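You operate a simulated robot arm through the tools that you are given. There is no shell and no other tool.

You run a simulated robot arm. Do the job below in one go: nothing can be reset, and whatever is moved stays where it is left.

## Task
Brush the lint off the grey shirt, then rub soap on the patch beside its fold.
Fine: brush and soap go back on their trays. Nothing pinched, dropped or knocked over. A coat counts when it lies all over at full strength: go over it till it gets no stronger. What is to be rubbed or washed off counts as gone when no trace of it is left.

It is judged by the outcome, as a careful person would: the job done as asked, and still so three seconds after it is handed in. It fails if anything else is knocked over, pushed out of place, dropped, spilled or broken. Flat cloth is picked up by pressing the open fingertips on it (5 to 10 N) and closing them slowly along it; thin cloth reads only 2 to 8 mm in the jaws.

## Robot
A 6-joint arm with a two-finger parallel gripper, fixed in place. Base frame: the origin is at the foot of the arm, x ahead of it, y to its left, z up; the work surface is at about z = 0.8. Lengths are in m, angles in degrees, forces in N, time in s.
With the tool pointing down near the work surface it reaches from about 0.26 to 0.68 m from the base axis. Its first joint turns from -66.0 to 66.0 degrees. Payload 2.9 kg.
The TCP is the grasp point between the finger pads, 0.03 m short of the fingertips. In the tool frame z runs along the fingers and y along their closing line. Largest opening 0.11 m; finger width 0.02, thickness 0.01; the body of the gripper, 0.048 by 0.112 m, starts 0.055 m behind the TCP.
Orientation is that of the tool frame in the base frame, as a unit quaternion [x, y, z, w]. With the fingers straight down and closing along the base's y, the tool's x points along the base's -x, its y along +y and its z along -z.

## Interface
- The arm moves only by the tool apply_moves. Its argument "moves" is a list of rows, each an object of numbers (a shift or turn left out is 0, a gripper value left out holds the last): "tx", "ty", "tz": the shift along the tool's x, y, z in units of 150 mm (1.0 is 150 mm); "rx", "ry", "rz": the turn, a rotation vector about the tool's x, y, z in units of 120 degrees (1.0 is 120 degrees). In form: [{"tx": .., "ty": .., "tz": .., "rx": .., "ry": .., "rz": ..}, ...]. A call has 1 to 20 rows; each row is the pose to reach, as a shift and turn from the pose commanded when the call began, along the tool's axes at that moment. "jaw" is the opening, from 0 (shut) to 1 (fully open), set as the call begins (left out, the last holds). A call with a number of a shift or a turn outside -1 to 1 is refused whole. Each row takes 0.2 s and may step no farther than 0.05 m and 8.6 degrees from the row before; otherwise, or with a gripper value out of range, the whole call is refused. A pose out of reach is approached as far as the arm can. The call stops where the force on the tool passes 40 N (or 10 N more than at its start, if that is more) or the arm is blocked; 0.2 s more then pass. Each finger travels about 0.108 m/s and halts on what it meets, pressing with about 36 N; the grip force reading is that of the motor and also rises with nothing between the fingers. The clock runs only during rows and for 0.2 s after the last one: add rows that repeat a pose to give the fingers time. The reply holds the time, the measured pose of the TCP, the force on the tool along the base axes, the opening and the grip force, in the units named above and with some noise, with the torque about the TCP (base axes, N m) and any sound that the robot's microphone picked up.
- Cameras (640 x 400 px; columns grow to the right, rows downward): "scene" is fixed at [0.0638, 0.4195, 1.407]; the picture's right is [-0.82, -0.57, 0.00], its down [-0.28, 0.40, -0.87] and it looks along [0.49, -0.72, -0.49] (base axes); focal length 348 px, centre (320, 200). "wrist" rides on the gripper at [0.072, 0.017, -0.103] in the tool frame; the picture's right is [-0.23, 0.97, 0.00], its down [-0.76, -0.18, -0.62] and it looks along [-0.61, -0.14, 0.78] (tool axes); focal length 222 px, centre (320, 200). There is no depth. A picture from a camera that has moved, and an enlarged one, comes with that camera's place and axes in the base frame and with its lens. The place of the scene camera against the robot may be out by one fixed shift of up to 0.025 m in any direction.
- capture(camera): a new picture of that camera. It takes no simulated time.
- close_up(camera, box): a new picture of the part [left, top, right, bottom] of that camera's present view, enlarged. It takes no simulated time.
- finish_job(): hands the job in; it is judged then, once.

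Places have to be worked out from the pictures, the camera data and where the tool is seen. Open the gripper and draw the arm clear of the work before you hand the job in, unless the task says otherwise.

The tools are called after "Emit:" as a command line: name --argument value ..., lists and objects as JSON in quotes. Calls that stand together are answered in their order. apply_moves: Moves the arm, as the interface text tells. Its arguments: {"type":"object","properties":{"moves":{"type":"array"},"jaw":{"type":"number"}},"required":["moves"]} The other tools are called the same way: capture (camera) takes a picture; close_up (camera, box) takes an enlarged picture of a part of a camera's view; finish_job () hands the job in.

At the start:

```text
time: 0.0
ee_pos: [0.274, -0.3458, 1.1334]
tcp_rot: [0.0, 1.0, 0.001, 0.0]
force: [0.0, 0.8, -0.4]
moment: [0.0, 0.01, -0.02]
gripper_width: 0.11
finger_force: 0.0
```

scene: 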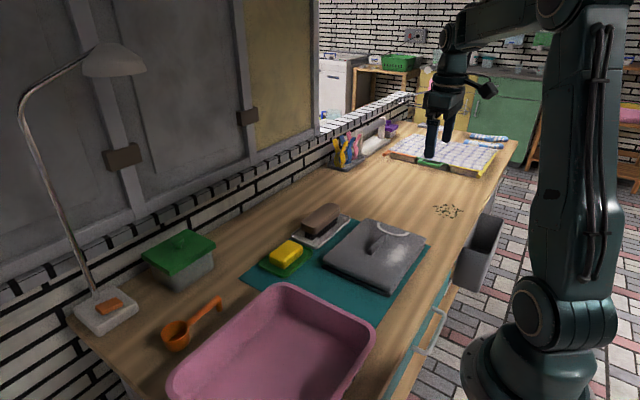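
wrist: 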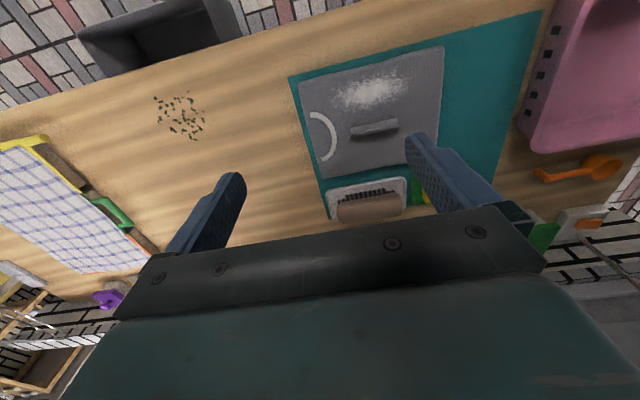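

I'll look closer at the shirt, brush and soap from the scene and wrist cameras before planning.

Emit:
close_up --camera "scene" --box '[230, 190, 450, 310]'

Emit:
close_up --camera "wrist" --box '[280, 20, 560, 230]'

```text
2.91 times, centred on (340, 250) of scene
camera zoom: at [0.0638, 0.4195, 1.407], right [-0.82, -0.57, 0.0], down [-0.28, 0.4, -0.87], along [0.49, -0.72, -0.49], focal length 1013 px, centre (262, 54)
```

zoom: 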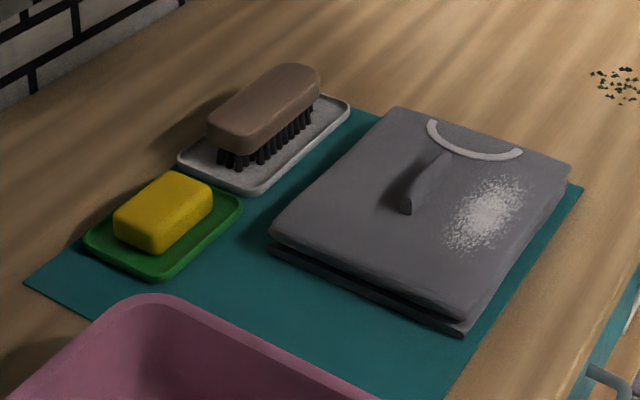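

```text
1.90 times, centred on (420, 125) of wrist
camera zoom: at [0.2017, -0.3271, 1.2361], right [0.23, 0.97, 0.0], down [0.76, -0.18, 0.62], along [0.61, -0.14, -0.78], focal length 423 px, centre (130, 343)
```

zoom: 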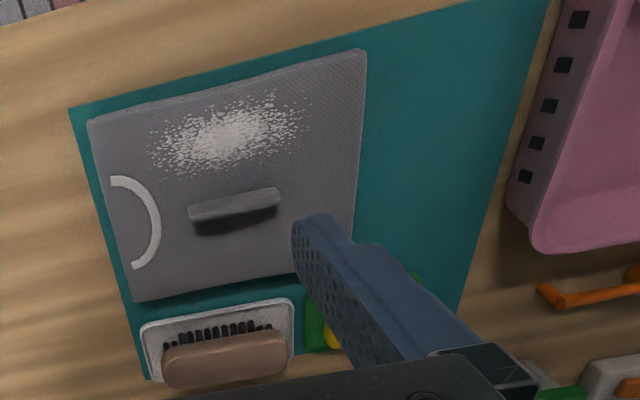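

The white speckle on the shirt near (0.31, -0.26) may be the lint, and the brush is around (0.555, -0.29). I'll move the wrist camera lower over the shirt to check the lint, the fold and the patch.

Emit:
apply_moves --moves '[{"tx": -0.04, "ty": 0.12, "tz": 0.22}, {"tx": -0.08, "ty": 0.25, "tz": 0.44}, {"tx": -0.12, "ty": 0.37, "tz": 0.66}, {"tx": -0.17, "ty": 0.5, "tz": 0.87}]'

Emit:
capture --camera "wrist"

Emit:
close_up --camera "wrist" --box '[220, 20, 460, 200]'

```text
time: 1.0
ee_pos: [0.2982, -0.2706, 1.0034]
tcp_rot: [-0.001, 1.0, 0.0, 0.0]
force: [0.8, -0.4, 0.4]
moment: [-0.01, -0.01, 0.01]
gripper_width: 0.1101
finger_force: 0.1
```

```text
taken
camera wrist: at [0.2266, -0.2518, 1.1054], right [0.23, 0.97, 0.0], down [0.76, -0.18, 0.62], along [0.61, -0.14, -0.78], focal length 222 px, centre (320, 200)
```

wrist: 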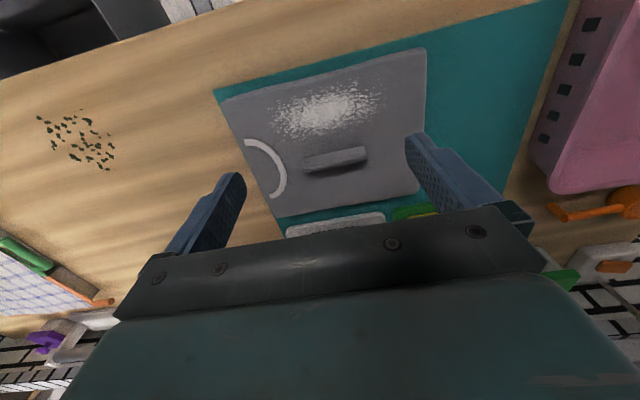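

```text
2.22 times, centred on (340, 110) of wrist
camera zoom: at [0.2266, -0.2518, 1.1054], right [0.23, 0.97, 0.0], down [0.76, -0.18, 0.62], along [0.61, -0.14, -0.78], focal length 494 px, centre (276, 400)
```

zoom: 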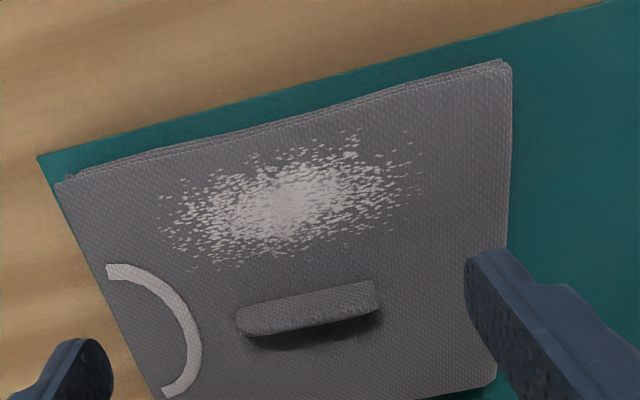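

The lint spans roughly x 0.28–0.34, y -0.34 to -0.19, and the fold runs along y at x≈0.366. The patch isn't visible on this side, so I'll turn the tool 90° (needed anyway for the brush) to see the fold from the side and from beyond it.

Emit:
apply_moves --moves '[{"tx": -0.08, "ty": 0.05, "rz": 0.068}, {"tx": -0.16, "ty": 0.1, "rz": 0.136}, {"tx": -0.24, "ty": 0.15, "rz": 0.204}, {"tx": -0.32, "ty": 0.2, "rz": 0.272}, {"tx": -0.4, "ty": 0.25, "rz": 0.34}, {"tx": -0.48, "ty": 0.3, "rz": 0.408}, {"tx": -0.56, "ty": 0.35, "rz": 0.477}, {"tx": -0.64, "ty": 0.4, "rz": 0.545}, {"tx": -0.72, "ty": 0.45, "rz": 0.613}, {"tx": -0.8, "ty": 0.5, "rz": 0.681}, {"tx": -0.8, "ty": 0.5, "rz": 0.75}, {"tx": -0.8, "ty": 0.5, "rz": 0.75}]'

Emit:
capture --camera "wrist"

```text
time: 3.6
ee_pos: [0.4195, -0.1956, 1.0024]
tcp_rot: [0.707, 0.707, 0.0, 0.0]
force: [-0.1, 0.2, 0.3]
moment: [0.01, -0.01, 0.01]
gripper_width: 0.1097
finger_force: 0.1
```

```text
taken
camera wrist: at [0.4367, -0.1211, 1.1053], right [0.97, -0.23, 0.0], down [-0.18, -0.76, 0.62], along [-0.14, -0.61, -0.78], focal length 222 px, centre (320, 200)
```

wrist: 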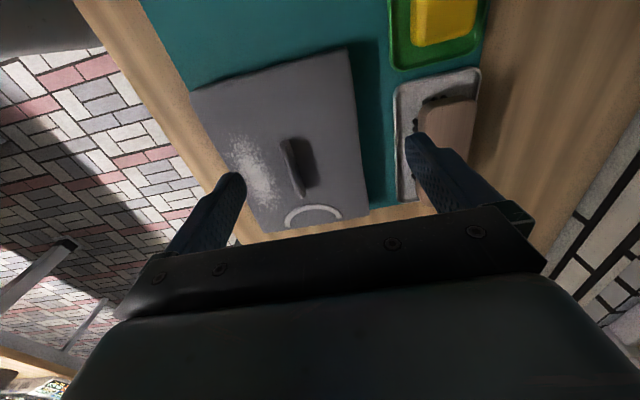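

Emit:
close_up --camera "wrist" --box '[180, 40, 400, 240]'

Emit:
close_up --camera "wrist" --box '[360, 0, 520, 210]'

```text
2.00 times, centred on (290, 140) of wrist
camera zoom: at [0.4367, -0.1211, 1.1053], right [0.97, -0.23, 0.0], down [-0.18, -0.76, 0.62], along [-0.14, -0.61, -0.78], focal length 444 px, centre (380, 320)
```

zoom: 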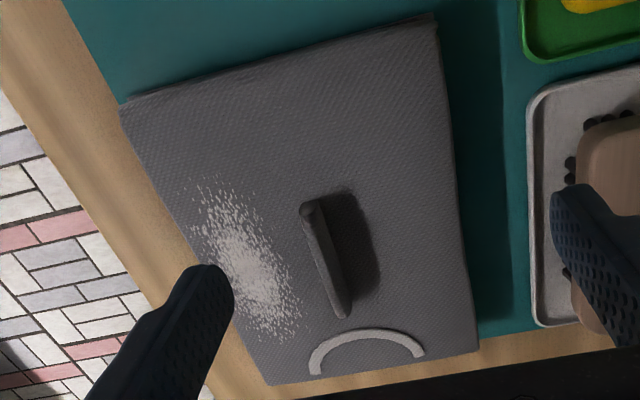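

```text
1.90 times, centred on (440, 105) of wrist
camera zoom: at [0.4367, -0.1211, 1.1053], right [0.97, -0.23, 0.0], down [-0.18, -0.76, 0.62], along [-0.14, -0.61, -0.78], focal length 423 px, centre (91, 381)
```

zoom: 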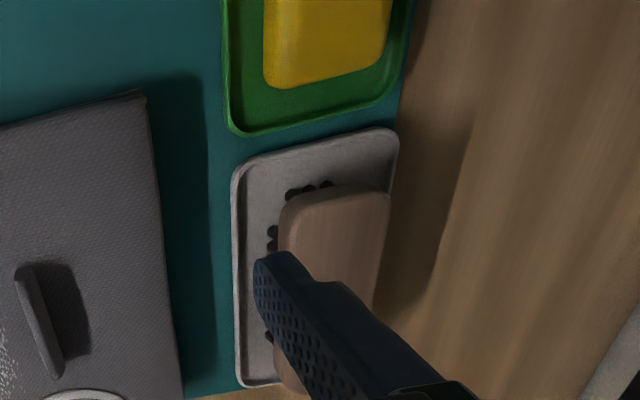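

The dark rectangle on the far side of the fold may be only shadow, or may hide the patch. I'll zoom in tightly on it.

Emit:
close_up --camera "wrist" --box '[270, 120, 330, 210]'

Emit:
close_up --camera "wrist" --box '[225, 110, 295, 215]'

Emit:
close_up --camera "scene" --box '[340, 220, 430, 280]'

```text
4.44 times, centred on (300, 165) of wrist
camera zoom: at [0.4367, -0.1211, 1.1053], right [0.97, -0.23, 0.0], down [-0.18, -0.76, 0.62], along [-0.14, -0.61, -0.78], focal length 987 px, centre (409, 356)
```

zoom: 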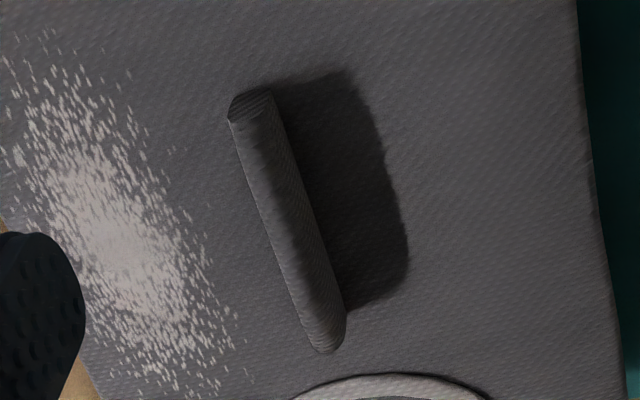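

```text
3.81 times, centred on (260, 162) of wrist
camera zoom: at [0.4367, -0.1211, 1.1053], right [0.97, -0.23, 0.0], down [-0.18, -0.76, 0.62], along [-0.14, -0.61, -0.78], focal length 846 px, centre (549, 343)
```

zoom: 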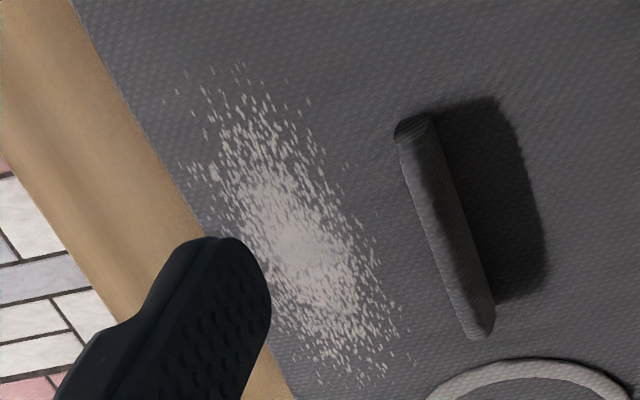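

```text
6.67 times, centred on (385, 250) of scene
camera zoom: at [0.0638, 0.4195, 1.407], right [-0.82, -0.57, 0.0], down [-0.28, 0.4, -0.87], along [0.49, -0.72, -0.49], focal length 2321 px, centre (-113, -133)
```

zoom: 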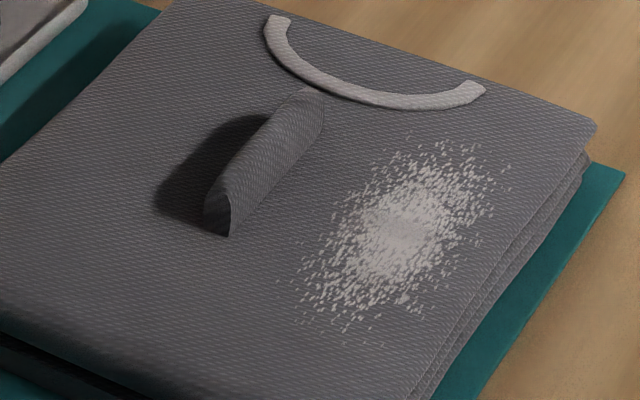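

The shirt top works out at z≈0.826, with the fold standing to about 0.86 at x≈0.366. No separate patch shows, so the lint area beside the fold is likely the patch and I'll recheck after brushing. Next I'll move over the brush to measure it.

Emit:
apply_moves --moves '[{"ty": 0.3}, {"ty": 0.55}, {"ty": 0.75}, {"ty": 0.75}]'

Emit:
capture --camera "wrist"

Emit:
close_up --camera "wrist" --box '[240, 80, 420, 220]'

Emit:
close_up --camera "scene" --box '[250, 190, 360, 280]'

```text
time: 4.6
ee_pos: [0.5329, -0.1947, 1.0038]
tcp_rot: [0.707, 0.707, -0.001, -0.001]
force: [-0.1, -0.3, 0.7]
moment: [-0.02, 0.01, -0.02]
gripper_width: 0.1098
finger_force: 0.1
```

```text
taken
camera wrist: at [0.5497, -0.1211, 1.1059], right [0.97, -0.23, 0.0], down [-0.18, -0.76, 0.62], along [-0.14, -0.61, -0.78], focal length 222 px, centre (320, 200)
```

wrist: 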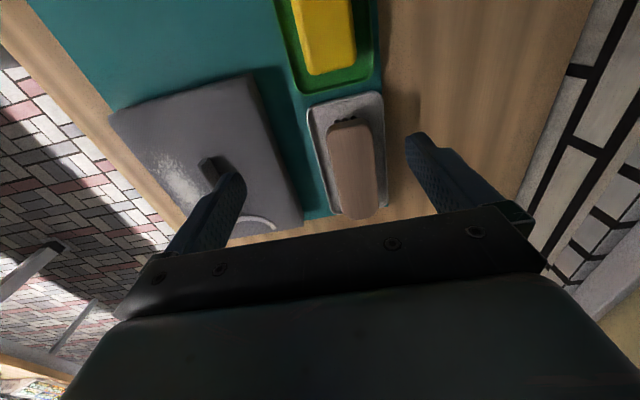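

```text
2.86 times, centred on (330, 150) of wrist
camera zoom: at [0.5497, -0.1211, 1.1059], right [0.97, -0.23, 0.0], down [-0.18, -0.76, 0.62], along [-0.14, -0.61, -0.78], focal length 635 px, centre (291, 343)
```

zoom: 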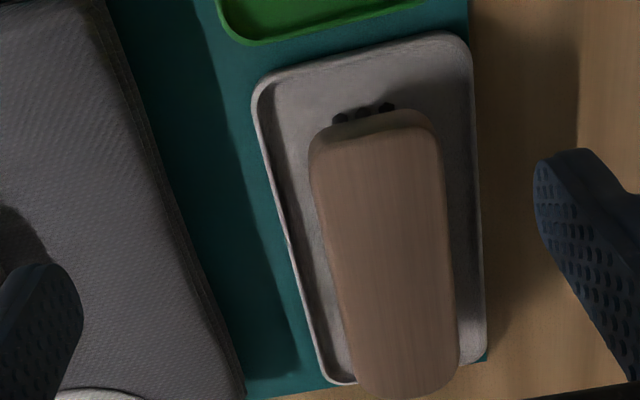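

```text
4.44 times, centred on (305, 235) of scene
camera zoom: at [0.0638, 0.4195, 1.407], right [-0.82, -0.57, 0.0], down [-0.28, 0.4, -0.87], along [0.49, -0.72, -0.49], focal length 1547 px, centre (387, 44)
```

zoom: 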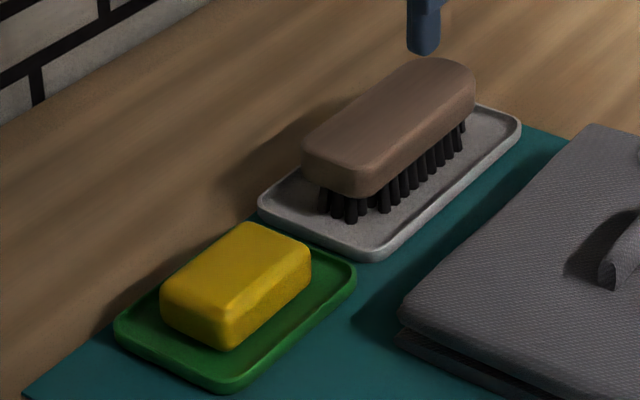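

The brush appears about 0.14 × 0.053 m, lying along y with its centre near (0.56, -0.282) and its top around z 0.87. I'll go above it at z 0.95 and look again to refine the height by parallax.

Emit:
apply_moves --moves '[{"tx": -0.2, "ty": 0.06, "tz": 0.12}, {"tx": -0.4, "ty": 0.12, "tz": 0.24}, {"tx": -0.58, "ty": 0.18, "tz": 0.36}, {"tx": -0.58, "ty": 0.18, "tz": 0.36}]'

Emit:
capture --camera "wrist"

Emit:
capture --camera "scene"

Emit:
close_up --camera "scene" --box '[250, 150, 370, 260]'

```text
time: 5.6
ee_pos: [0.5598, -0.2822, 0.9483]
tcp_rot: [0.707, 0.707, 0.001, 0.0]
force: [0.4, -0.9, -0.3]
moment: [0.01, -0.05, 0.0]
gripper_width: 0.11
finger_force: 0.1
```

```text
taken
camera wrist: at [0.5761, -0.2085, 1.0515], right [0.97, -0.23, 0.0], down [-0.18, -0.76, 0.62], along [-0.14, -0.61, -0.78], focal length 222 px, centre (320, 200)
```

wrist: 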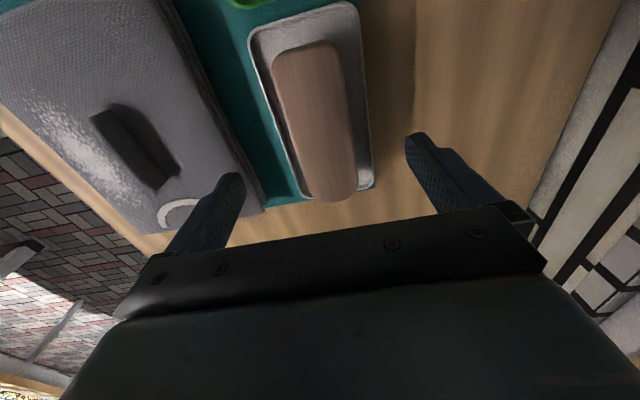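

```text
taken
```

scene: 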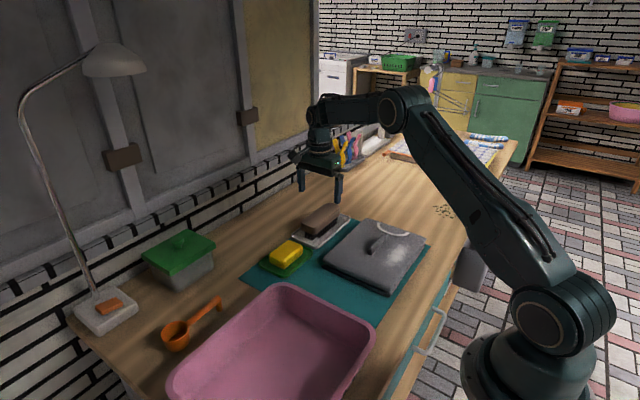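

```text
3.64 times, centred on (310, 205) of scene
camera zoom: at [0.0638, 0.4195, 1.407], right [-0.82, -0.57, 0.0], down [-0.28, 0.4, -0.87], along [0.49, -0.72, -0.49], focal length 1266 px, centre (356, 182)
```

zoom: 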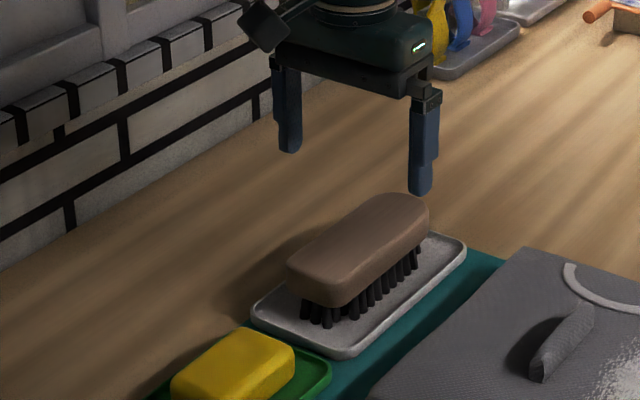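

The two views put the brush centre near (0.561, -0.293), top z≈0.85, body about 0.827–0.85, with bristles down to the tray at about 0.805. I'll descend with the jaws open to TCP z≈0.851, which keeps the tips at about 0.82, above the tray rim.

Emit:
apply_moves --moves '[{"tx": -0.075, "ty": 0.0, "tz": 0.1, "rz": 0.012}, {"tx": -0.075, "tz": 0.3, "rz": 0.012}, {"tx": -0.075, "tz": 0.45, "rz": 0.012}, {"tx": -0.075, "tz": 0.56, "rz": 0.012}, {"tx": -0.075, "tz": 0.65, "rz": 0.012}, {"tx": -0.075, "tz": 0.65, "rz": 0.012}]'

Emit:
capture --camera "wrist"

Emit:
close_up --camera "scene" --box '[250, 150, 370, 260]'

```text
time: 7.0
ee_pos: [0.5584, -0.293, 0.8519]
tcp_rot: [0.715, 0.699, 0.0, 0.0]
force: [0.2, 0.7, -0.3]
moment: [0.03, -0.03, 0.02]
gripper_width: 0.1102
finger_force: 0.0
```

```text
taken
camera wrist: at [0.5777, -0.2199, 0.9542], right [0.97, -0.25, 0.0], down [-0.2, -0.76, 0.62], along [-0.16, -0.6, -0.78], focal length 222 px, centre (320, 200)
```

wrist: 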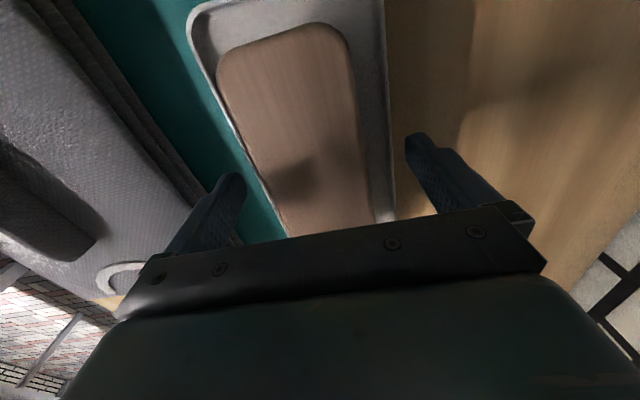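

```text
3.64 times, centred on (310, 205) of scene
camera zoom: at [0.0638, 0.4195, 1.407], right [-0.82, -0.57, 0.0], down [-0.28, 0.4, -0.87], along [0.49, -0.72, -0.49], focal length 1266 px, centre (356, 182)
```

zoom: 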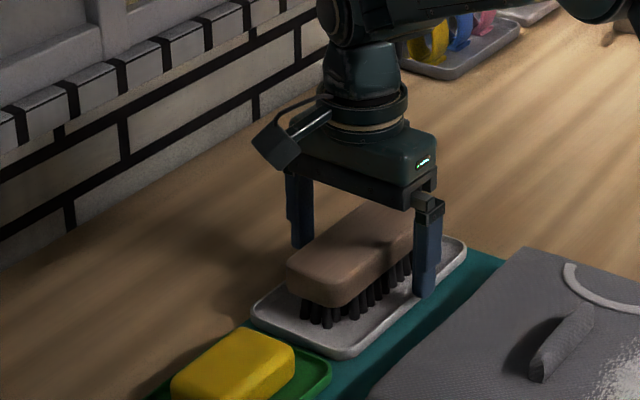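

The fingers straddle the brush body with its sides at x≈0.530 and 0.587, centred on the TCP and mid-length. I'll close the jaws on it.

Emit:
apply_moves --moves '[{"tz": 0}, {"tz": 0}, {"tz": 0}, {"tz": 0}]' --jaw 0.3

```text
time: 8.0
ee_pos: [0.5585, -0.2935, 0.8517]
tcp_rot: [0.716, 0.699, 0.0, 0.0]
force: [0.5, -0.3, 0.1]
moment: [-0.03, 0.0, 0.0]
gripper_width: 0.0558
finger_force: 35.7
```

The jaws hold at 0.0558 m with a firm grip. I'll lift the brush straight up and check it.

Emit:
apply_moves --moves '[{"tz": -0.05}, {"tz": -0.15}, {"tz": -0.35}, {"tz": -0.55}, {"tz": -0.7}, {"tz": -0.7}]'

Emit:
close_up --camera "scene" --box '[250, 120, 430, 260]'

Emit:
capture --camera "wrist"

```text
time: 9.4
ee_pos: [0.5593, -0.292, 0.9563]
tcp_rot: [0.716, 0.698, 0.001, -0.001]
force: [-0.4, 0.3, 0.6]
moment: [-0.01, 0.01, -0.01]
gripper_width: 0.0329
finger_force: 0.1
```

```text
2.86 times, centred on (340, 190) of scene
camera zoom: at [0.0638, 0.4195, 1.407], right [-0.82, -0.57, 0.0], down [-0.28, 0.4, -0.87], along [0.49, -0.72, -0.49], focal length 995 px, centre (263, 229)
```

zoom: 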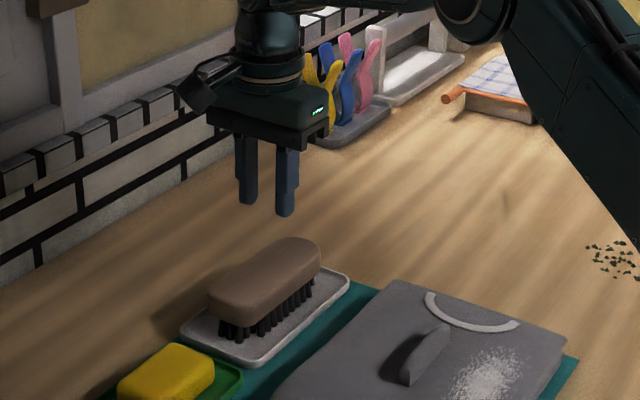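

```text
taken
camera wrist: at [0.5784, -0.2203, 1.0593], right [0.97, -0.25, 0.0], down [-0.2, -0.76, 0.62], along [-0.16, -0.6, -0.78], focal length 222 px, centre (320, 200)
```

wrist: 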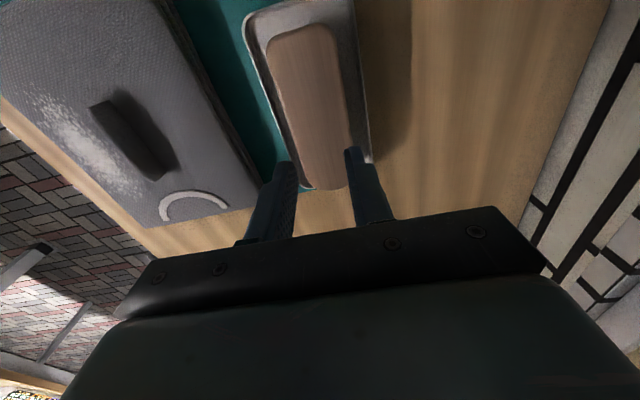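

The jaws slipped off because the grip was too high on the rounded upper edge, and the brush still rests on its tray. I'll check it closely before regripping deeper.

Emit:
close_up --camera "scene" --box '[290, 195, 360, 255]'

Emit:
close_up --camera "wrist" --box '[230, 0, 400, 210]'

```text
6.67 times, centred on (325, 225) of scene
camera zoom: at [0.0638, 0.4195, 1.407], right [-0.82, -0.57, 0.0], down [-0.28, 0.4, -0.87], along [0.49, -0.72, -0.49], focal length 2321 px, centre (287, 33)
```

zoom: 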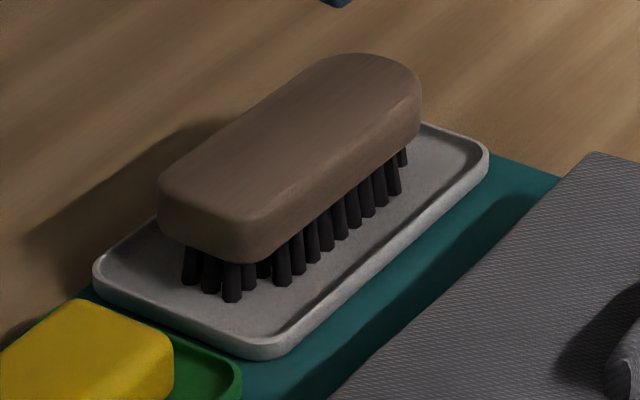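

```text
1.90 times, centred on (315, 105) of wrist
camera zoom: at [0.5784, -0.2203, 1.0593], right [0.97, -0.25, 0.0], down [-0.2, -0.76, 0.62], along [-0.16, -0.6, -0.78], focal length 423 px, centre (330, 381)
```

zoom: 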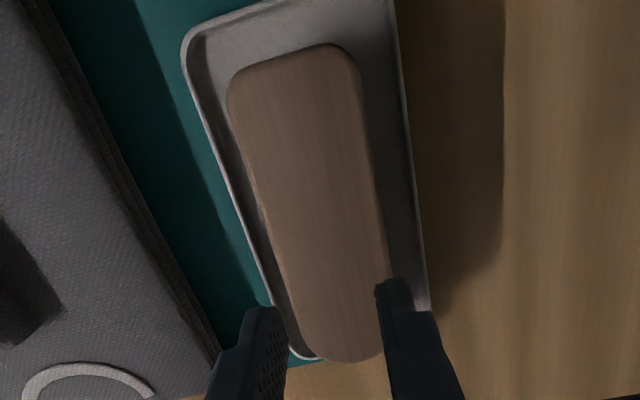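

The brush is upright and unmoved, with the body roughly z 0.824–0.846 and the tray rim about 0.81. I'll set the jaws to 0.073 and descend to TCP z≈0.842, so the pads cover the whole body while the tips stay just above the rim.

Emit:
apply_moves --moves '[{"tz": 0.0}, {"tz": 0.1}, {"tz": 0.3}, {"tz": 0.45}, {"tz": 0.58}, {"tz": 0.66}, {"tz": 0.71}, {"tz": 0.74}, {"tz": 0.757}, {"tz": 0.757}]' --jaw 0.67

Emit:
close_up --camera "scene" --box '[290, 175, 370, 255]'

Emit:
capture --camera "wrist"

```text
time: 11.6
ee_pos: [0.5587, -0.293, 0.8445]
tcp_rot: [0.716, 0.698, 0.0, -0.001]
force: [-4.9, 3.1, 16.6]
moment: [0.11, 0.9, -0.05]
gripper_width: 0.0738
finger_force: 0.1
```

```text
5.00 times, centred on (330, 215) of scene
camera zoom: at [0.0634, 0.4197, 1.4069], right [-0.82, -0.57, 0.0], down [-0.28, 0.4, -0.87], along [0.49, -0.72, -0.49], focal length 1740 px, centre (270, 125)
```

zoom: 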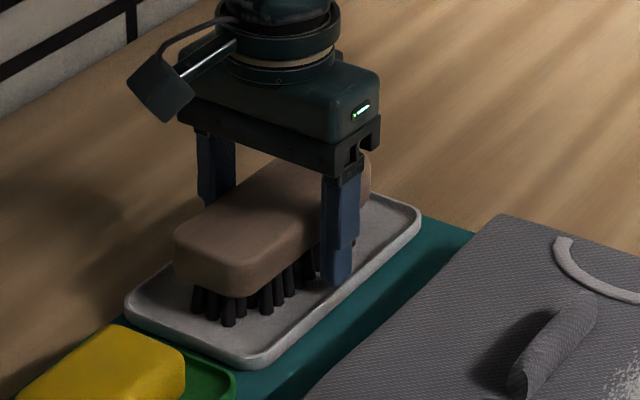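

```text
taken
camera wrist: at [0.5776, -0.2201, 0.9468], right [0.97, -0.25, 0.0], down [-0.2, -0.76, 0.62], along [-0.16, -0.6, -0.78], focal length 222 px, centre (320, 200)
```

wrist: 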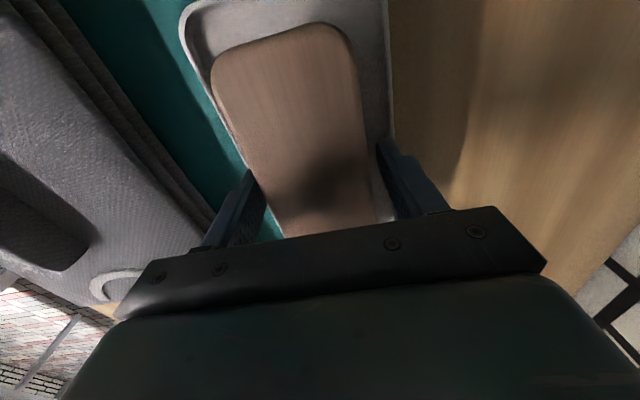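

The tool reads 16.6 N upward, so the -x fingertip is resting on the tray rim, which puts the rim at z≈0.8145. I'll back up about 4 mm to clear it, then close and do a tiny test lift.

Emit:
apply_moves --moves '[{"tz": -0.028}, {"tz": -0.028}]'

Emit:
close_up --camera "scene" --box '[290, 175, 370, 255]'

```text
time: 12.2
ee_pos: [0.5584, -0.2938, 0.8461]
tcp_rot: [0.716, 0.698, -0.001, 0.0]
force: [-0.1, 0.0, -2.3]
moment: [0.01, -0.02, 0.0]
gripper_width: 0.0727
finger_force: 0.1
```

```text
5.00 times, centred on (330, 215) of scene
camera zoom: at [0.0638, 0.4195, 1.407], right [-0.82, -0.57, 0.0], down [-0.28, 0.4, -0.87], along [0.49, -0.72, -0.49], focal length 1740 px, centre (270, 125)
```

zoom: 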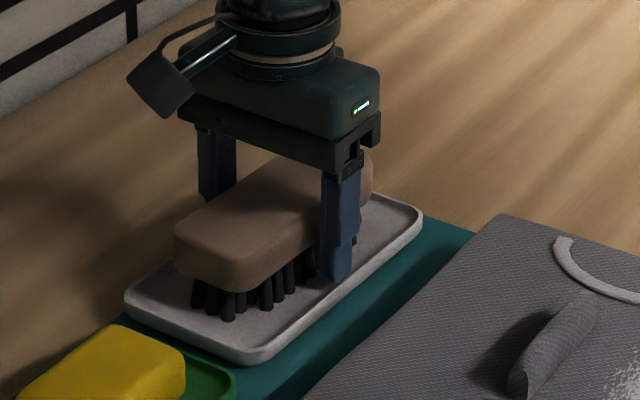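

The contact force is gone and the tips hang just below the brush body. I'll close now and make a very small test lift.

Emit:
apply_moves --moves '[{"tz": 0}, {"tz": 0}, {"tz": 0}, {"tz": 0}]' --jaw 0

Emit:
apply_moves --moves '[{"tz": -0.01}, {"tz": -0.02}, {"tz": -0.03}, {"tz": -0.04}, {"tz": -0.04}]'

Emit:
close_up --camera "scene" --box '[290, 175, 370, 255]'

```text
time: 13.2
ee_pos: [0.5579, -0.2925, 0.8472]
tcp_rot: [0.716, 0.698, 0.0, 0.0]
force: [-0.1, -0.1, 0.3]
moment: [-0.13, -0.02, 0.04]
gripper_width: 0.0555
finger_force: 36.1
```

```text
time: 14.4
ee_pos: [0.5577, -0.2932, 0.8531]
tcp_rot: [0.715, 0.699, 0.0, 0.0]
force: [-0.3, -1.3, -0.8]
moment: [0.01, 0.0, 0.02]
gripper_width: 0.0555
finger_force: 35.8
```

```text
5.00 times, centred on (330, 215) of scene
camera zoom: at [0.0638, 0.4195, 1.407], right [-0.82, -0.57, 0.0], down [-0.28, 0.4, -0.87], along [0.49, -0.72, -0.49], focal length 1740 px, centre (270, 125)
```

zoom: 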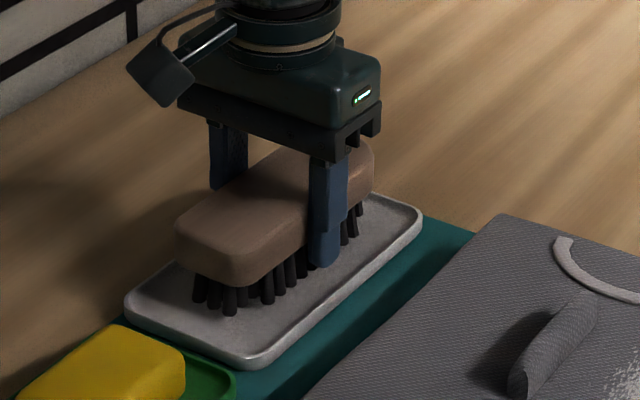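

The brush rose with the fingers, its bristles now sitting higher over the tray, and the grip is holding. I'll keep lifting gently.

Emit:
apply_moves --moves '[{"tz": -0.03}, {"tz": -0.07}, {"tz": -0.12}, {"tz": -0.18}, {"tz": -0.24}, {"tz": -0.31}, {"tz": -0.38}, {"tz": -0.45}, {"tz": -0.5}, {"tz": -0.5}]'

Emit:
close_up --camera "scene" --box '[270, 140, 390, 250]'

Emit:
capture --camera "wrist"

```text
time: 16.6
ee_pos: [0.5586, -0.2924, 0.9276]
tcp_rot: [0.715, 0.699, 0.0, 0.0]
force: [0.0, 0.5, -1.4]
moment: [-0.01, 0.01, 0.0]
gripper_width: 0.0556
finger_force: 36.6
```

```text
3.64 times, centred on (330, 195) of scene
camera zoom: at [0.0638, 0.4195, 1.407], right [-0.82, -0.57, 0.0], down [-0.28, 0.4, -0.87], along [0.49, -0.72, -0.49], focal length 1266 px, centre (284, 218)
```

zoom: 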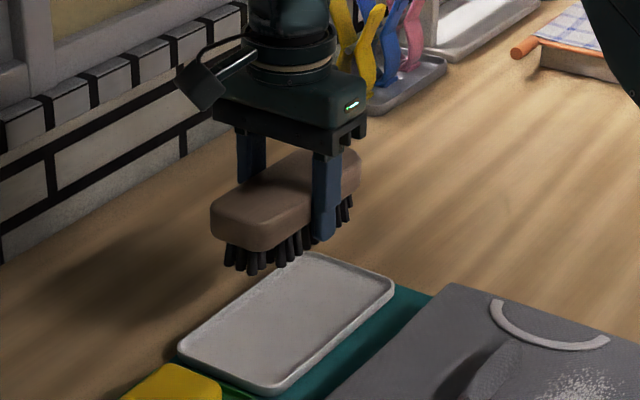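

```text
taken
camera wrist: at [0.5779, -0.2195, 1.0307], right [0.97, -0.25, 0.0], down [-0.2, -0.76, 0.62], along [-0.16, -0.6, -0.78], focal length 222 px, centre (320, 200)
```

wrist: 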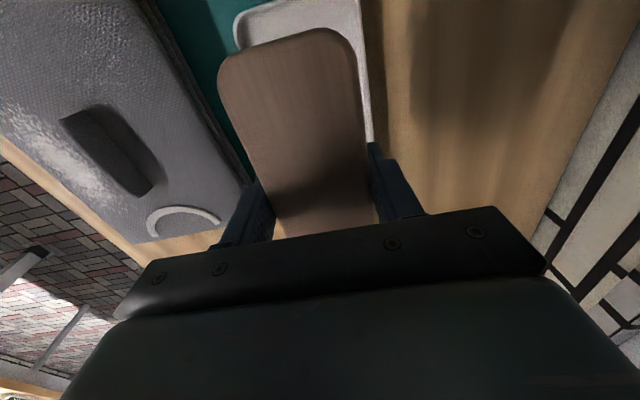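

The brush is held level with its bristle tips about 40 mm below the TCP. I'll carry it at a safe height over the fold to above the lint, near (0.306, -0.266).

Emit:
apply_moves --moves '[{"tz": -0.1}, {"tz": -0.15, "ty": -0.15, "tx": 0.02}, {"tz": -0.2, "ty": -0.35, "tx": 0.04}, {"tz": -0.2, "ty": -0.55, "tx": 0.06}, {"tz": -0.2, "ty": -0.75, "tx": 0.08}, {"tz": -0.2, "ty": -0.92, "tx": 0.1}, {"tz": -0.2, "ty": -1.0, "tx": 0.1}]'

Emit:
apply_moves --moves '[{"ty": -0.15}, {"ty": -0.3}, {"ty": -0.45, "tx": 0.03}, {"ty": -0.58, "tx": 0.03}, {"ty": -0.68, "tx": 0.03}, {"ty": -0.68, "tx": 0.03}]'

Emit:
capture --camera "wrist"

Emit:
close_up --camera "scene" --box '[320, 150, 480, 290]'

```text
time: 18.2
ee_pos: [0.4101, -0.2743, 0.9576]
tcp_rot: [0.715, 0.699, 0.0, 0.0]
force: [0.1, 1.0, -1.5]
moment: [0.01, 0.02, -0.02]
gripper_width: 0.0557
finger_force: 35.9
```

```text
time: 19.6
ee_pos: [0.3068, -0.2669, 0.9583]
tcp_rot: [0.716, 0.698, 0.0, 0.0]
force: [0.2, 0.1, -1.4]
moment: [0.02, 0.0, 0.0]
gripper_width: 0.0555
finger_force: 36.6
```

```text
taken
camera wrist: at [0.3261, -0.1939, 1.0611], right [0.97, -0.25, 0.0], down [-0.2, -0.76, 0.62], along [-0.16, -0.6, -0.78], focal length 222 px, centre (320, 200)
```

wrist: 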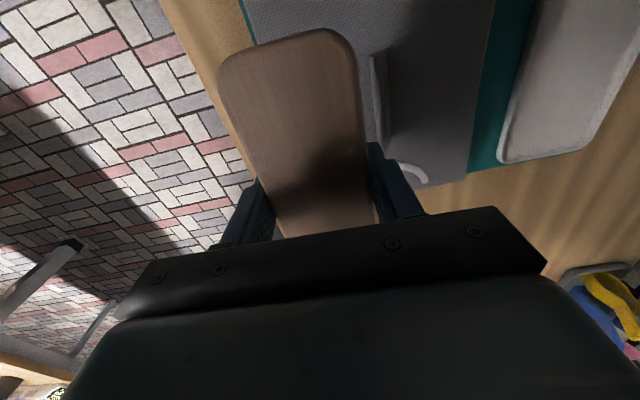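

```text
2.86 times, centred on (400, 220) of scene
camera zoom: at [0.0638, 0.4195, 1.407], right [-0.82, -0.57, 0.0], down [-0.28, 0.4, -0.87], along [0.49, -0.72, -0.49], focal length 995 px, centre (91, 143)
```

zoom: 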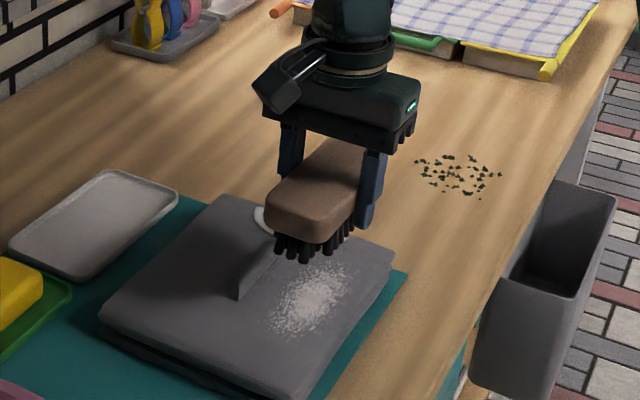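

From this view the fold's near face is at x≈0.36, so with the brush centre at x 0.307 its +x finger has about 1 cm of clearance. I'll descend toward contact, expected near TCP z 0.866.

Emit:
apply_moves --moves '[{"tz": 0.2}, {"tz": 0.38}, {"tz": 0.48}, {"tz": 0.54}, {"tz": 0.57}, {"tz": 0.58}, {"tz": 0.58}]'

Emit:
close_up --camera "scene" --box '[340, 190, 450, 290]'

```text
time: 21.2
ee_pos: [0.3082, -0.268, 0.8721]
tcp_rot: [0.716, 0.698, 0.0, 0.001]
force: [-7.1, 2.9, 36.3]
moment: [-0.02, 0.17, 0.0]
gripper_width: 0.0556
finger_force: 36.0
```

```text
4.00 times, centred on (395, 240) of scene
camera zoom: at [0.0633, 0.4199, 1.4069], right [-0.82, -0.57, 0.0], down [-0.28, 0.4, -0.87], along [0.49, -0.72, -0.49], focal length 1392 px, centre (20, 40)
```

zoom: 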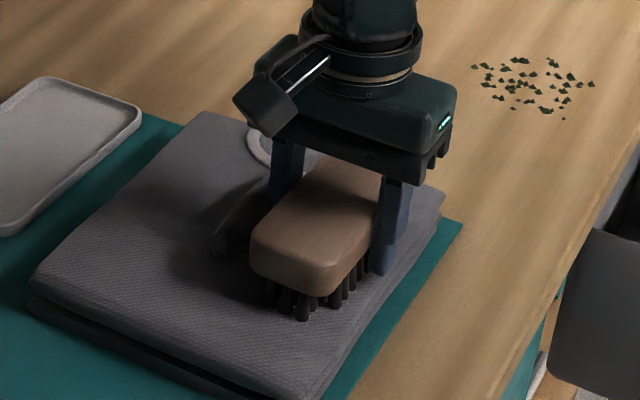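

It's already pressing 36 N at z 0.872, which is too hard. I'll ease up about 2 mm and read the force.

Emit:
apply_moves --moves '[{"tz": -0.013}, {"tz": -0.013}]'

```text
time: 21.8
ee_pos: [0.3062, -0.2674, 0.8734]
tcp_rot: [0.716, 0.698, 0.0, 0.001]
force: [1.4, -4.7, 8.4]
moment: [-0.83, -0.16, 0.1]
gripper_width: 0.0555
finger_force: 36.0
```

The force is now a light 8 N. I'll stroke along y, parallel to the fold, at this x.

Emit:
apply_moves --moves '[{"tx": 0.1}, {"tx": 0.2}, {"tx": 0.3}, {"tx": 0.2}, {"tx": 0.1}, {"tx": 0.0}, {"tx": -0.1}, {"tx": -0.2}, {"tx": -0.3}, {"tx": -0.2}, {"tx": -0.1}, {"tx": 0.0}]'

Emit:
close_up --camera "scene" --box '[340, 190, 450, 290]'

```text
time: 24.4
ee_pos: [0.308, -0.2662, 0.873]
tcp_rot: [0.716, 0.699, 0.0, 0.0]
force: [-0.1, -0.1, -1.3]
moment: [-0.02, 0.01, 0.0]
gripper_width: 0.0556
finger_force: 35.7
```

```text
4.00 times, centred on (395, 240) of scene
camera zoom: at [0.0638, 0.4195, 1.407], right [-0.82, -0.57, 0.0], down [-0.28, 0.4, -0.87], along [0.49, -0.72, -0.49], focal length 1392 px, centre (20, 40)
```

zoom: 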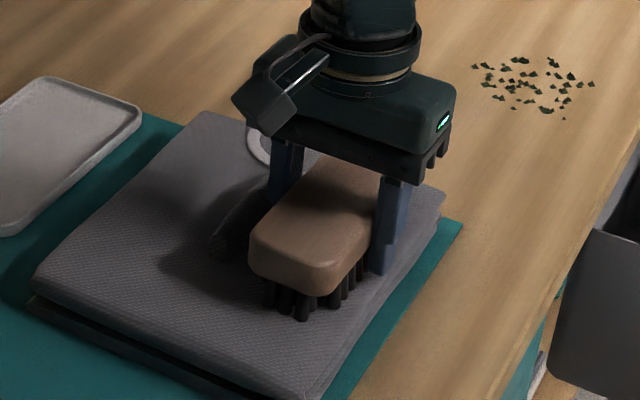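

The force dropped to just the brush weight, so contact was lost, probably because the brush settled slightly in the grip. I'll lower about 1 mm and check.

Emit:
apply_moves --moves '[{"tz": 0.008}, {"tz": 0.008}]'

```text
time: 25.0
ee_pos: [0.3078, -0.2668, 0.8726]
tcp_rot: [0.715, 0.699, 0.0, -0.001]
force: [-2.6, 4.4, 14.3]
moment: [-0.17, 0.03, -0.07]
gripper_width: 0.0556
finger_force: 35.5
```

Contact is back at about 14 N. I'll stroke again here, then look by lifting.

Emit:
apply_moves --moves '[{"tx": 0.1}, {"tx": 0.2}, {"tx": 0.3}, {"tx": 0.2}, {"tx": 0.1}, {"tx": 0.0}, {"tx": -0.1}, {"tx": -0.2}, {"tx": -0.3}, {"tx": -0.2}, {"tx": -0.1}, {"tx": 0.0}]'

Emit:
apply_moves --moves '[{"tz": -0.1}, {"tz": -0.3, "tx": 0.1}, {"tz": -0.5, "tx": 0.4}, {"tz": -0.6, "tx": 0.7}, {"tz": -0.6, "tx": 0.9}, {"tz": -0.6, "tx": 0.9}]'

Emit:
close_up --camera "scene" --box '[340, 190, 450, 290]'

Emit:
capture --camera "wrist"

```text
time: 27.6
ee_pos: [0.307, -0.2686, 0.8731]
tcp_rot: [0.716, 0.698, 0.0, 0.001]
force: [-0.6, -7.9, 13.3]
moment: [-0.3, 0.06, 0.08]
gripper_width: 0.0555
finger_force: 35.7
```

```text
refused: row 3 steps farther than a row can; nothing moved
```

```text
4.00 times, centred on (395, 240) of scene
camera zoom: at [0.0637, 0.4194, 1.407], right [-0.82, -0.57, 0.0], down [-0.28, 0.4, -0.87], along [0.49, -0.72, -0.49], focal length 1392 px, centre (20, 40)
```

zoom: 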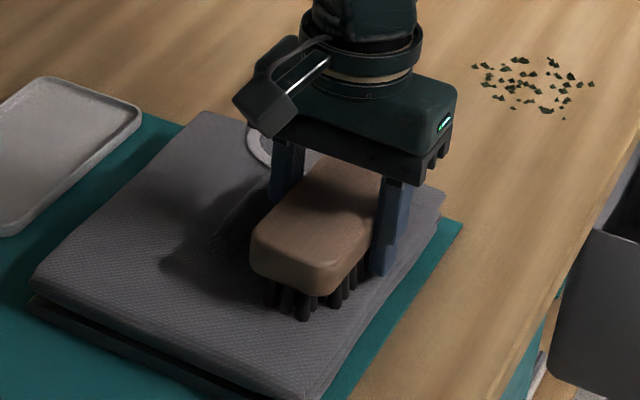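

```text
taken
camera wrist: at [0.3264, -0.1952, 0.9744], right [0.97, -0.25, 0.0], down [-0.2, -0.76, 0.62], along [-0.16, -0.6, -0.78], focal length 222 px, centre (320, 200)
```

wrist: 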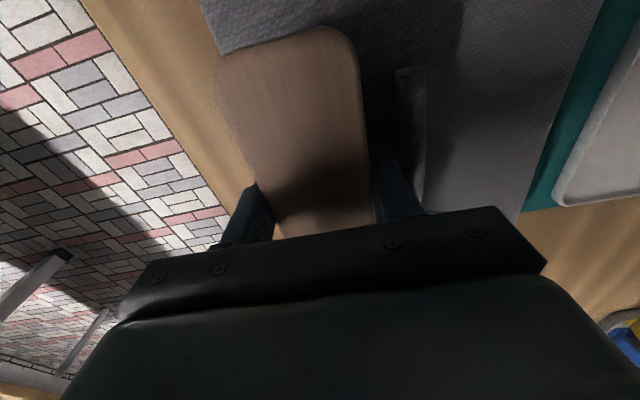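

The lift call was refused for too large a step, so nothing moved. I'll lift in smaller steps and inspect the shirt.

Emit:
apply_moves --moves '[{"tz": -0.1}, {"tz": -0.3}, {"tz": -0.5}, {"tz": -0.6}, {"tz": -0.6, "tx": -0.2}, {"tz": -0.6, "tx": -0.45}, {"tz": -0.6, "tx": -0.6}, {"tz": -0.6, "tx": -0.6}]'

Emit:
close_up --camera "scene" --box '[340, 200, 440, 290]'

Emit:
capture --camera "wrist"

```text
time: 29.4
ee_pos: [0.3048, -0.3572, 0.9603]
tcp_rot: [0.715, 0.699, 0.0, 0.0]
force: [0.4, 0.2, -2.2]
moment: [0.01, 0.02, -0.03]
gripper_width: 0.0557
finger_force: 35.6
```

```text
4.44 times, centred on (390, 245) of scene
camera zoom: at [0.0638, 0.4195, 1.407], right [-0.82, -0.57, 0.0], down [-0.28, 0.4, -0.87], along [0.49, -0.72, -0.49], focal length 1547 px, centre (9, 0)
```

zoom: 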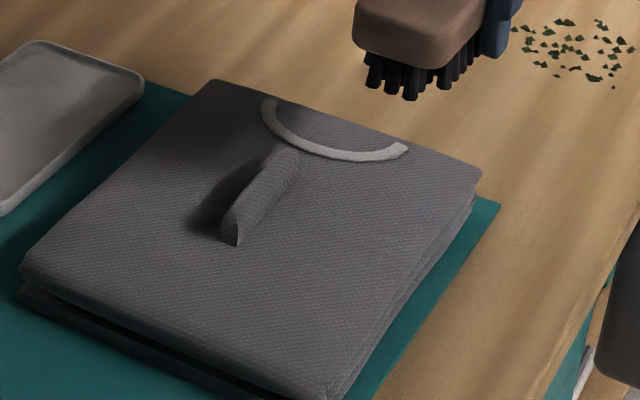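

```text
taken
camera wrist: at [0.3242, -0.2843, 1.0635], right [0.97, -0.25, 0.0], down [-0.2, -0.76, 0.62], along [-0.16, -0.6, -0.78], focal length 222 px, centre (320, 200)
```

wrist: 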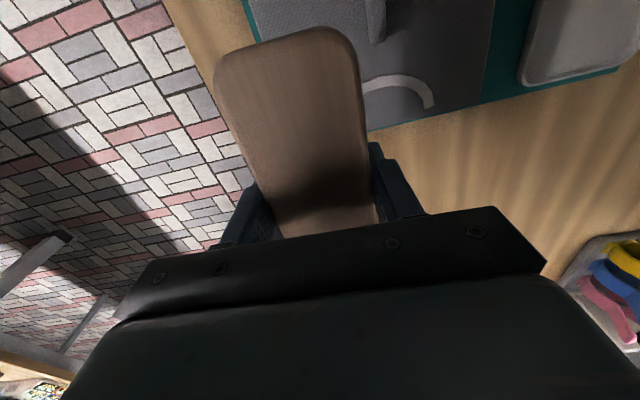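

The lint looks gone from this angle. I'll zoom in tightly to check for traces and for any patch.

Emit:
close_up --camera "scene" --box '[370, 230, 420, 275]'

Emit:
close_up --camera "scene" --box '[390, 215, 450, 260]'

Emit:
close_up --camera "scene" --box '[345, 220, 405, 265]'

```text
8.89 times, centred on (395, 252) of scene
camera zoom: at [0.0638, 0.4195, 1.407], right [-0.82, -0.57, 0.0], down [-0.28, 0.4, -0.87], along [0.49, -0.72, -0.49], focal length 3094 px, centre (-347, -267)
```

zoom: 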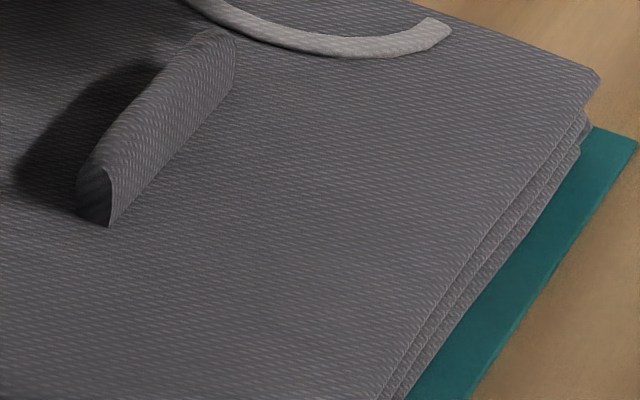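

```text
8.89 times, centred on (420, 238) of scene
camera zoom: at [0.0638, 0.4195, 1.407], right [-0.82, -0.57, 0.0], down [-0.28, 0.4, -0.87], along [0.49, -0.72, -0.49], focal length 3094 px, centre (-569, -133)
```

zoom: 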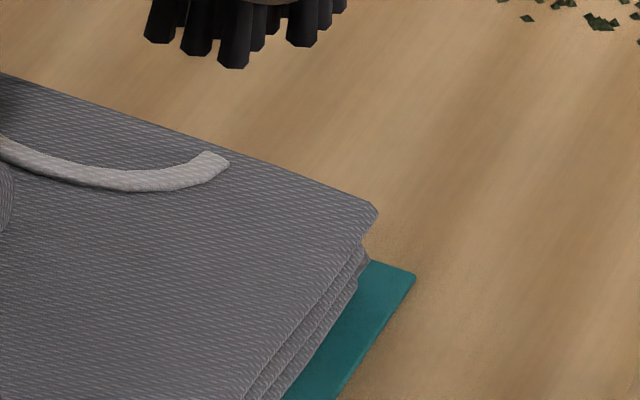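

```text
8.89 times, centred on (375, 242) of scene
camera zoom: at [0.0638, 0.4195, 1.407], right [-0.82, -0.57, 0.0], down [-0.28, 0.4, -0.87], along [0.49, -0.72, -0.49], focal length 3094 px, centre (-169, -178)
```

zoom: 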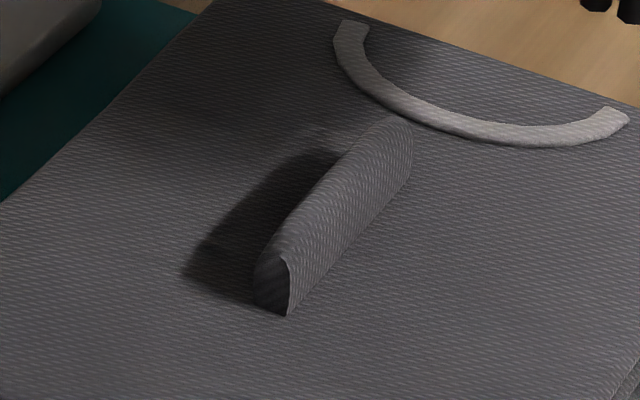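

No lint is left and the fold is intact. I'll carry the brush back over its tray now, at a height that clears the fold.

Emit:
apply_moves --moves '[{"ty": 0.1, "tx": 0.05}, {"ty": 0.3, "tx": 0.1}, {"ty": 0.5, "tx": 0.18}, {"ty": 0.7, "tx": 0.25}, {"ty": 0.88, "tx": 0.3}, {"ty": 1.0, "tx": 0.35}]'

Emit:
apply_moves --moves '[{"ty": 0.2, "tx": 0.04}, {"ty": 0.4, "tx": 0.08}, {"ty": 0.56, "tx": 0.12}, {"ty": 0.65, "tx": 0.12}, {"ty": 0.678, "tx": 0.12}, {"ty": 0.678, "tx": 0.12}]'

Emit:
close_up --camera "scene" --box '[270, 140, 390, 250]'

Emit:
capture --camera "wrist"

```text
time: 30.8
ee_pos: [0.456, -0.3082, 0.9624]
tcp_rot: [0.717, 0.698, -0.001, 0.0]
force: [0.1, 0.9, -0.2]
moment: [-0.01, -0.03, 0.01]
gripper_width: 0.0554
finger_force: 36.6
```

```text
time: 32.2
ee_pos: [0.5575, -0.2932, 0.962]
tcp_rot: [0.715, 0.699, -0.001, 0.0]
force: [-0.1, -0.4, -2.2]
moment: [-0.03, 0.0, -0.03]
gripper_width: 0.0554
finger_force: 35.8
```

```text
3.64 times, centred on (330, 195) of scene
camera zoom: at [0.0638, 0.4195, 1.407], right [-0.82, -0.57, 0.0], down [-0.28, 0.4, -0.87], along [0.49, -0.72, -0.49], focal length 1266 px, centre (284, 218)
```

zoom: 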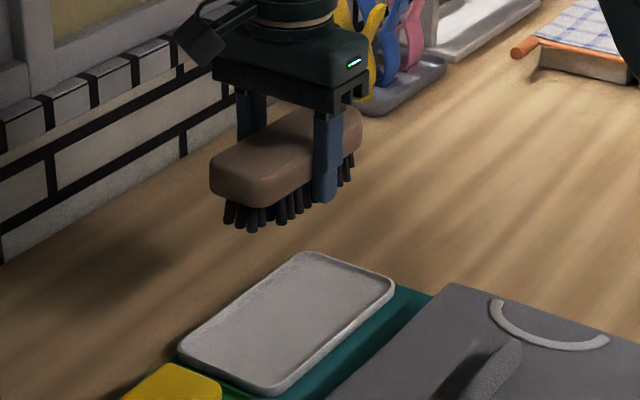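

```text
taken
camera wrist: at [0.5776, -0.2199, 1.0639], right [0.97, -0.25, 0.0], down [-0.2, -0.76, 0.62], along [-0.16, -0.6, -0.78], focal length 222 px, centre (320, 200)
```

wrist: 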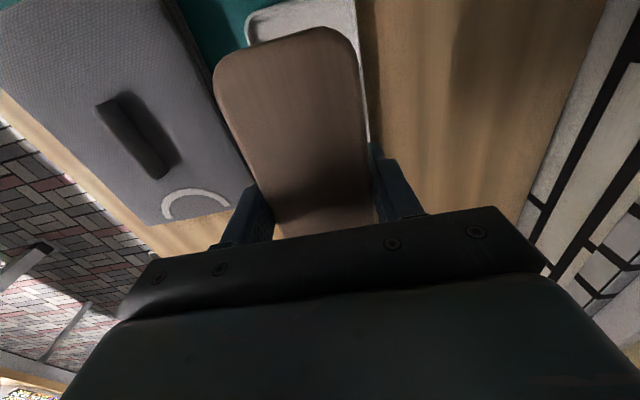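

The brush is over its tray at the pick-up position. I'll lower it to just above the expected touch-down at about z 0.848.

Emit:
apply_moves --moves '[{"tz": 0.2}, {"tz": 0.4}, {"tz": 0.55}, {"tz": 0.65}, {"tz": 0.71}, {"tz": 0.735}, {"tz": 0.735}]'

```text
time: 33.8
ee_pos: [0.5587, -0.2927, 0.8529]
tcp_rot: [0.716, 0.698, 0.0, 0.0]
force: [-0.4, 0.2, -1.4]
moment: [-0.02, 0.01, -0.01]
gripper_width: 0.0554
finger_force: 36.1
```

There is no contact yet at z 0.853, with only the brush weight on the gauge. I'll lower in sub-millimetre steps toward contact.

Emit:
apply_moves --moves '[{"tz": 0.01}, {"tz": 0.018}, {"tz": 0.024}, {"tz": 0.024}]'

```text
time: 34.8
ee_pos: [0.5576, -0.2923, 0.848]
tcp_rot: [0.715, 0.699, 0.0, 0.0]
force: [-1.3, -0.4, -1.1]
moment: [-0.05, 0.0, -0.01]
gripper_width: 0.0557
finger_force: 36.0
```

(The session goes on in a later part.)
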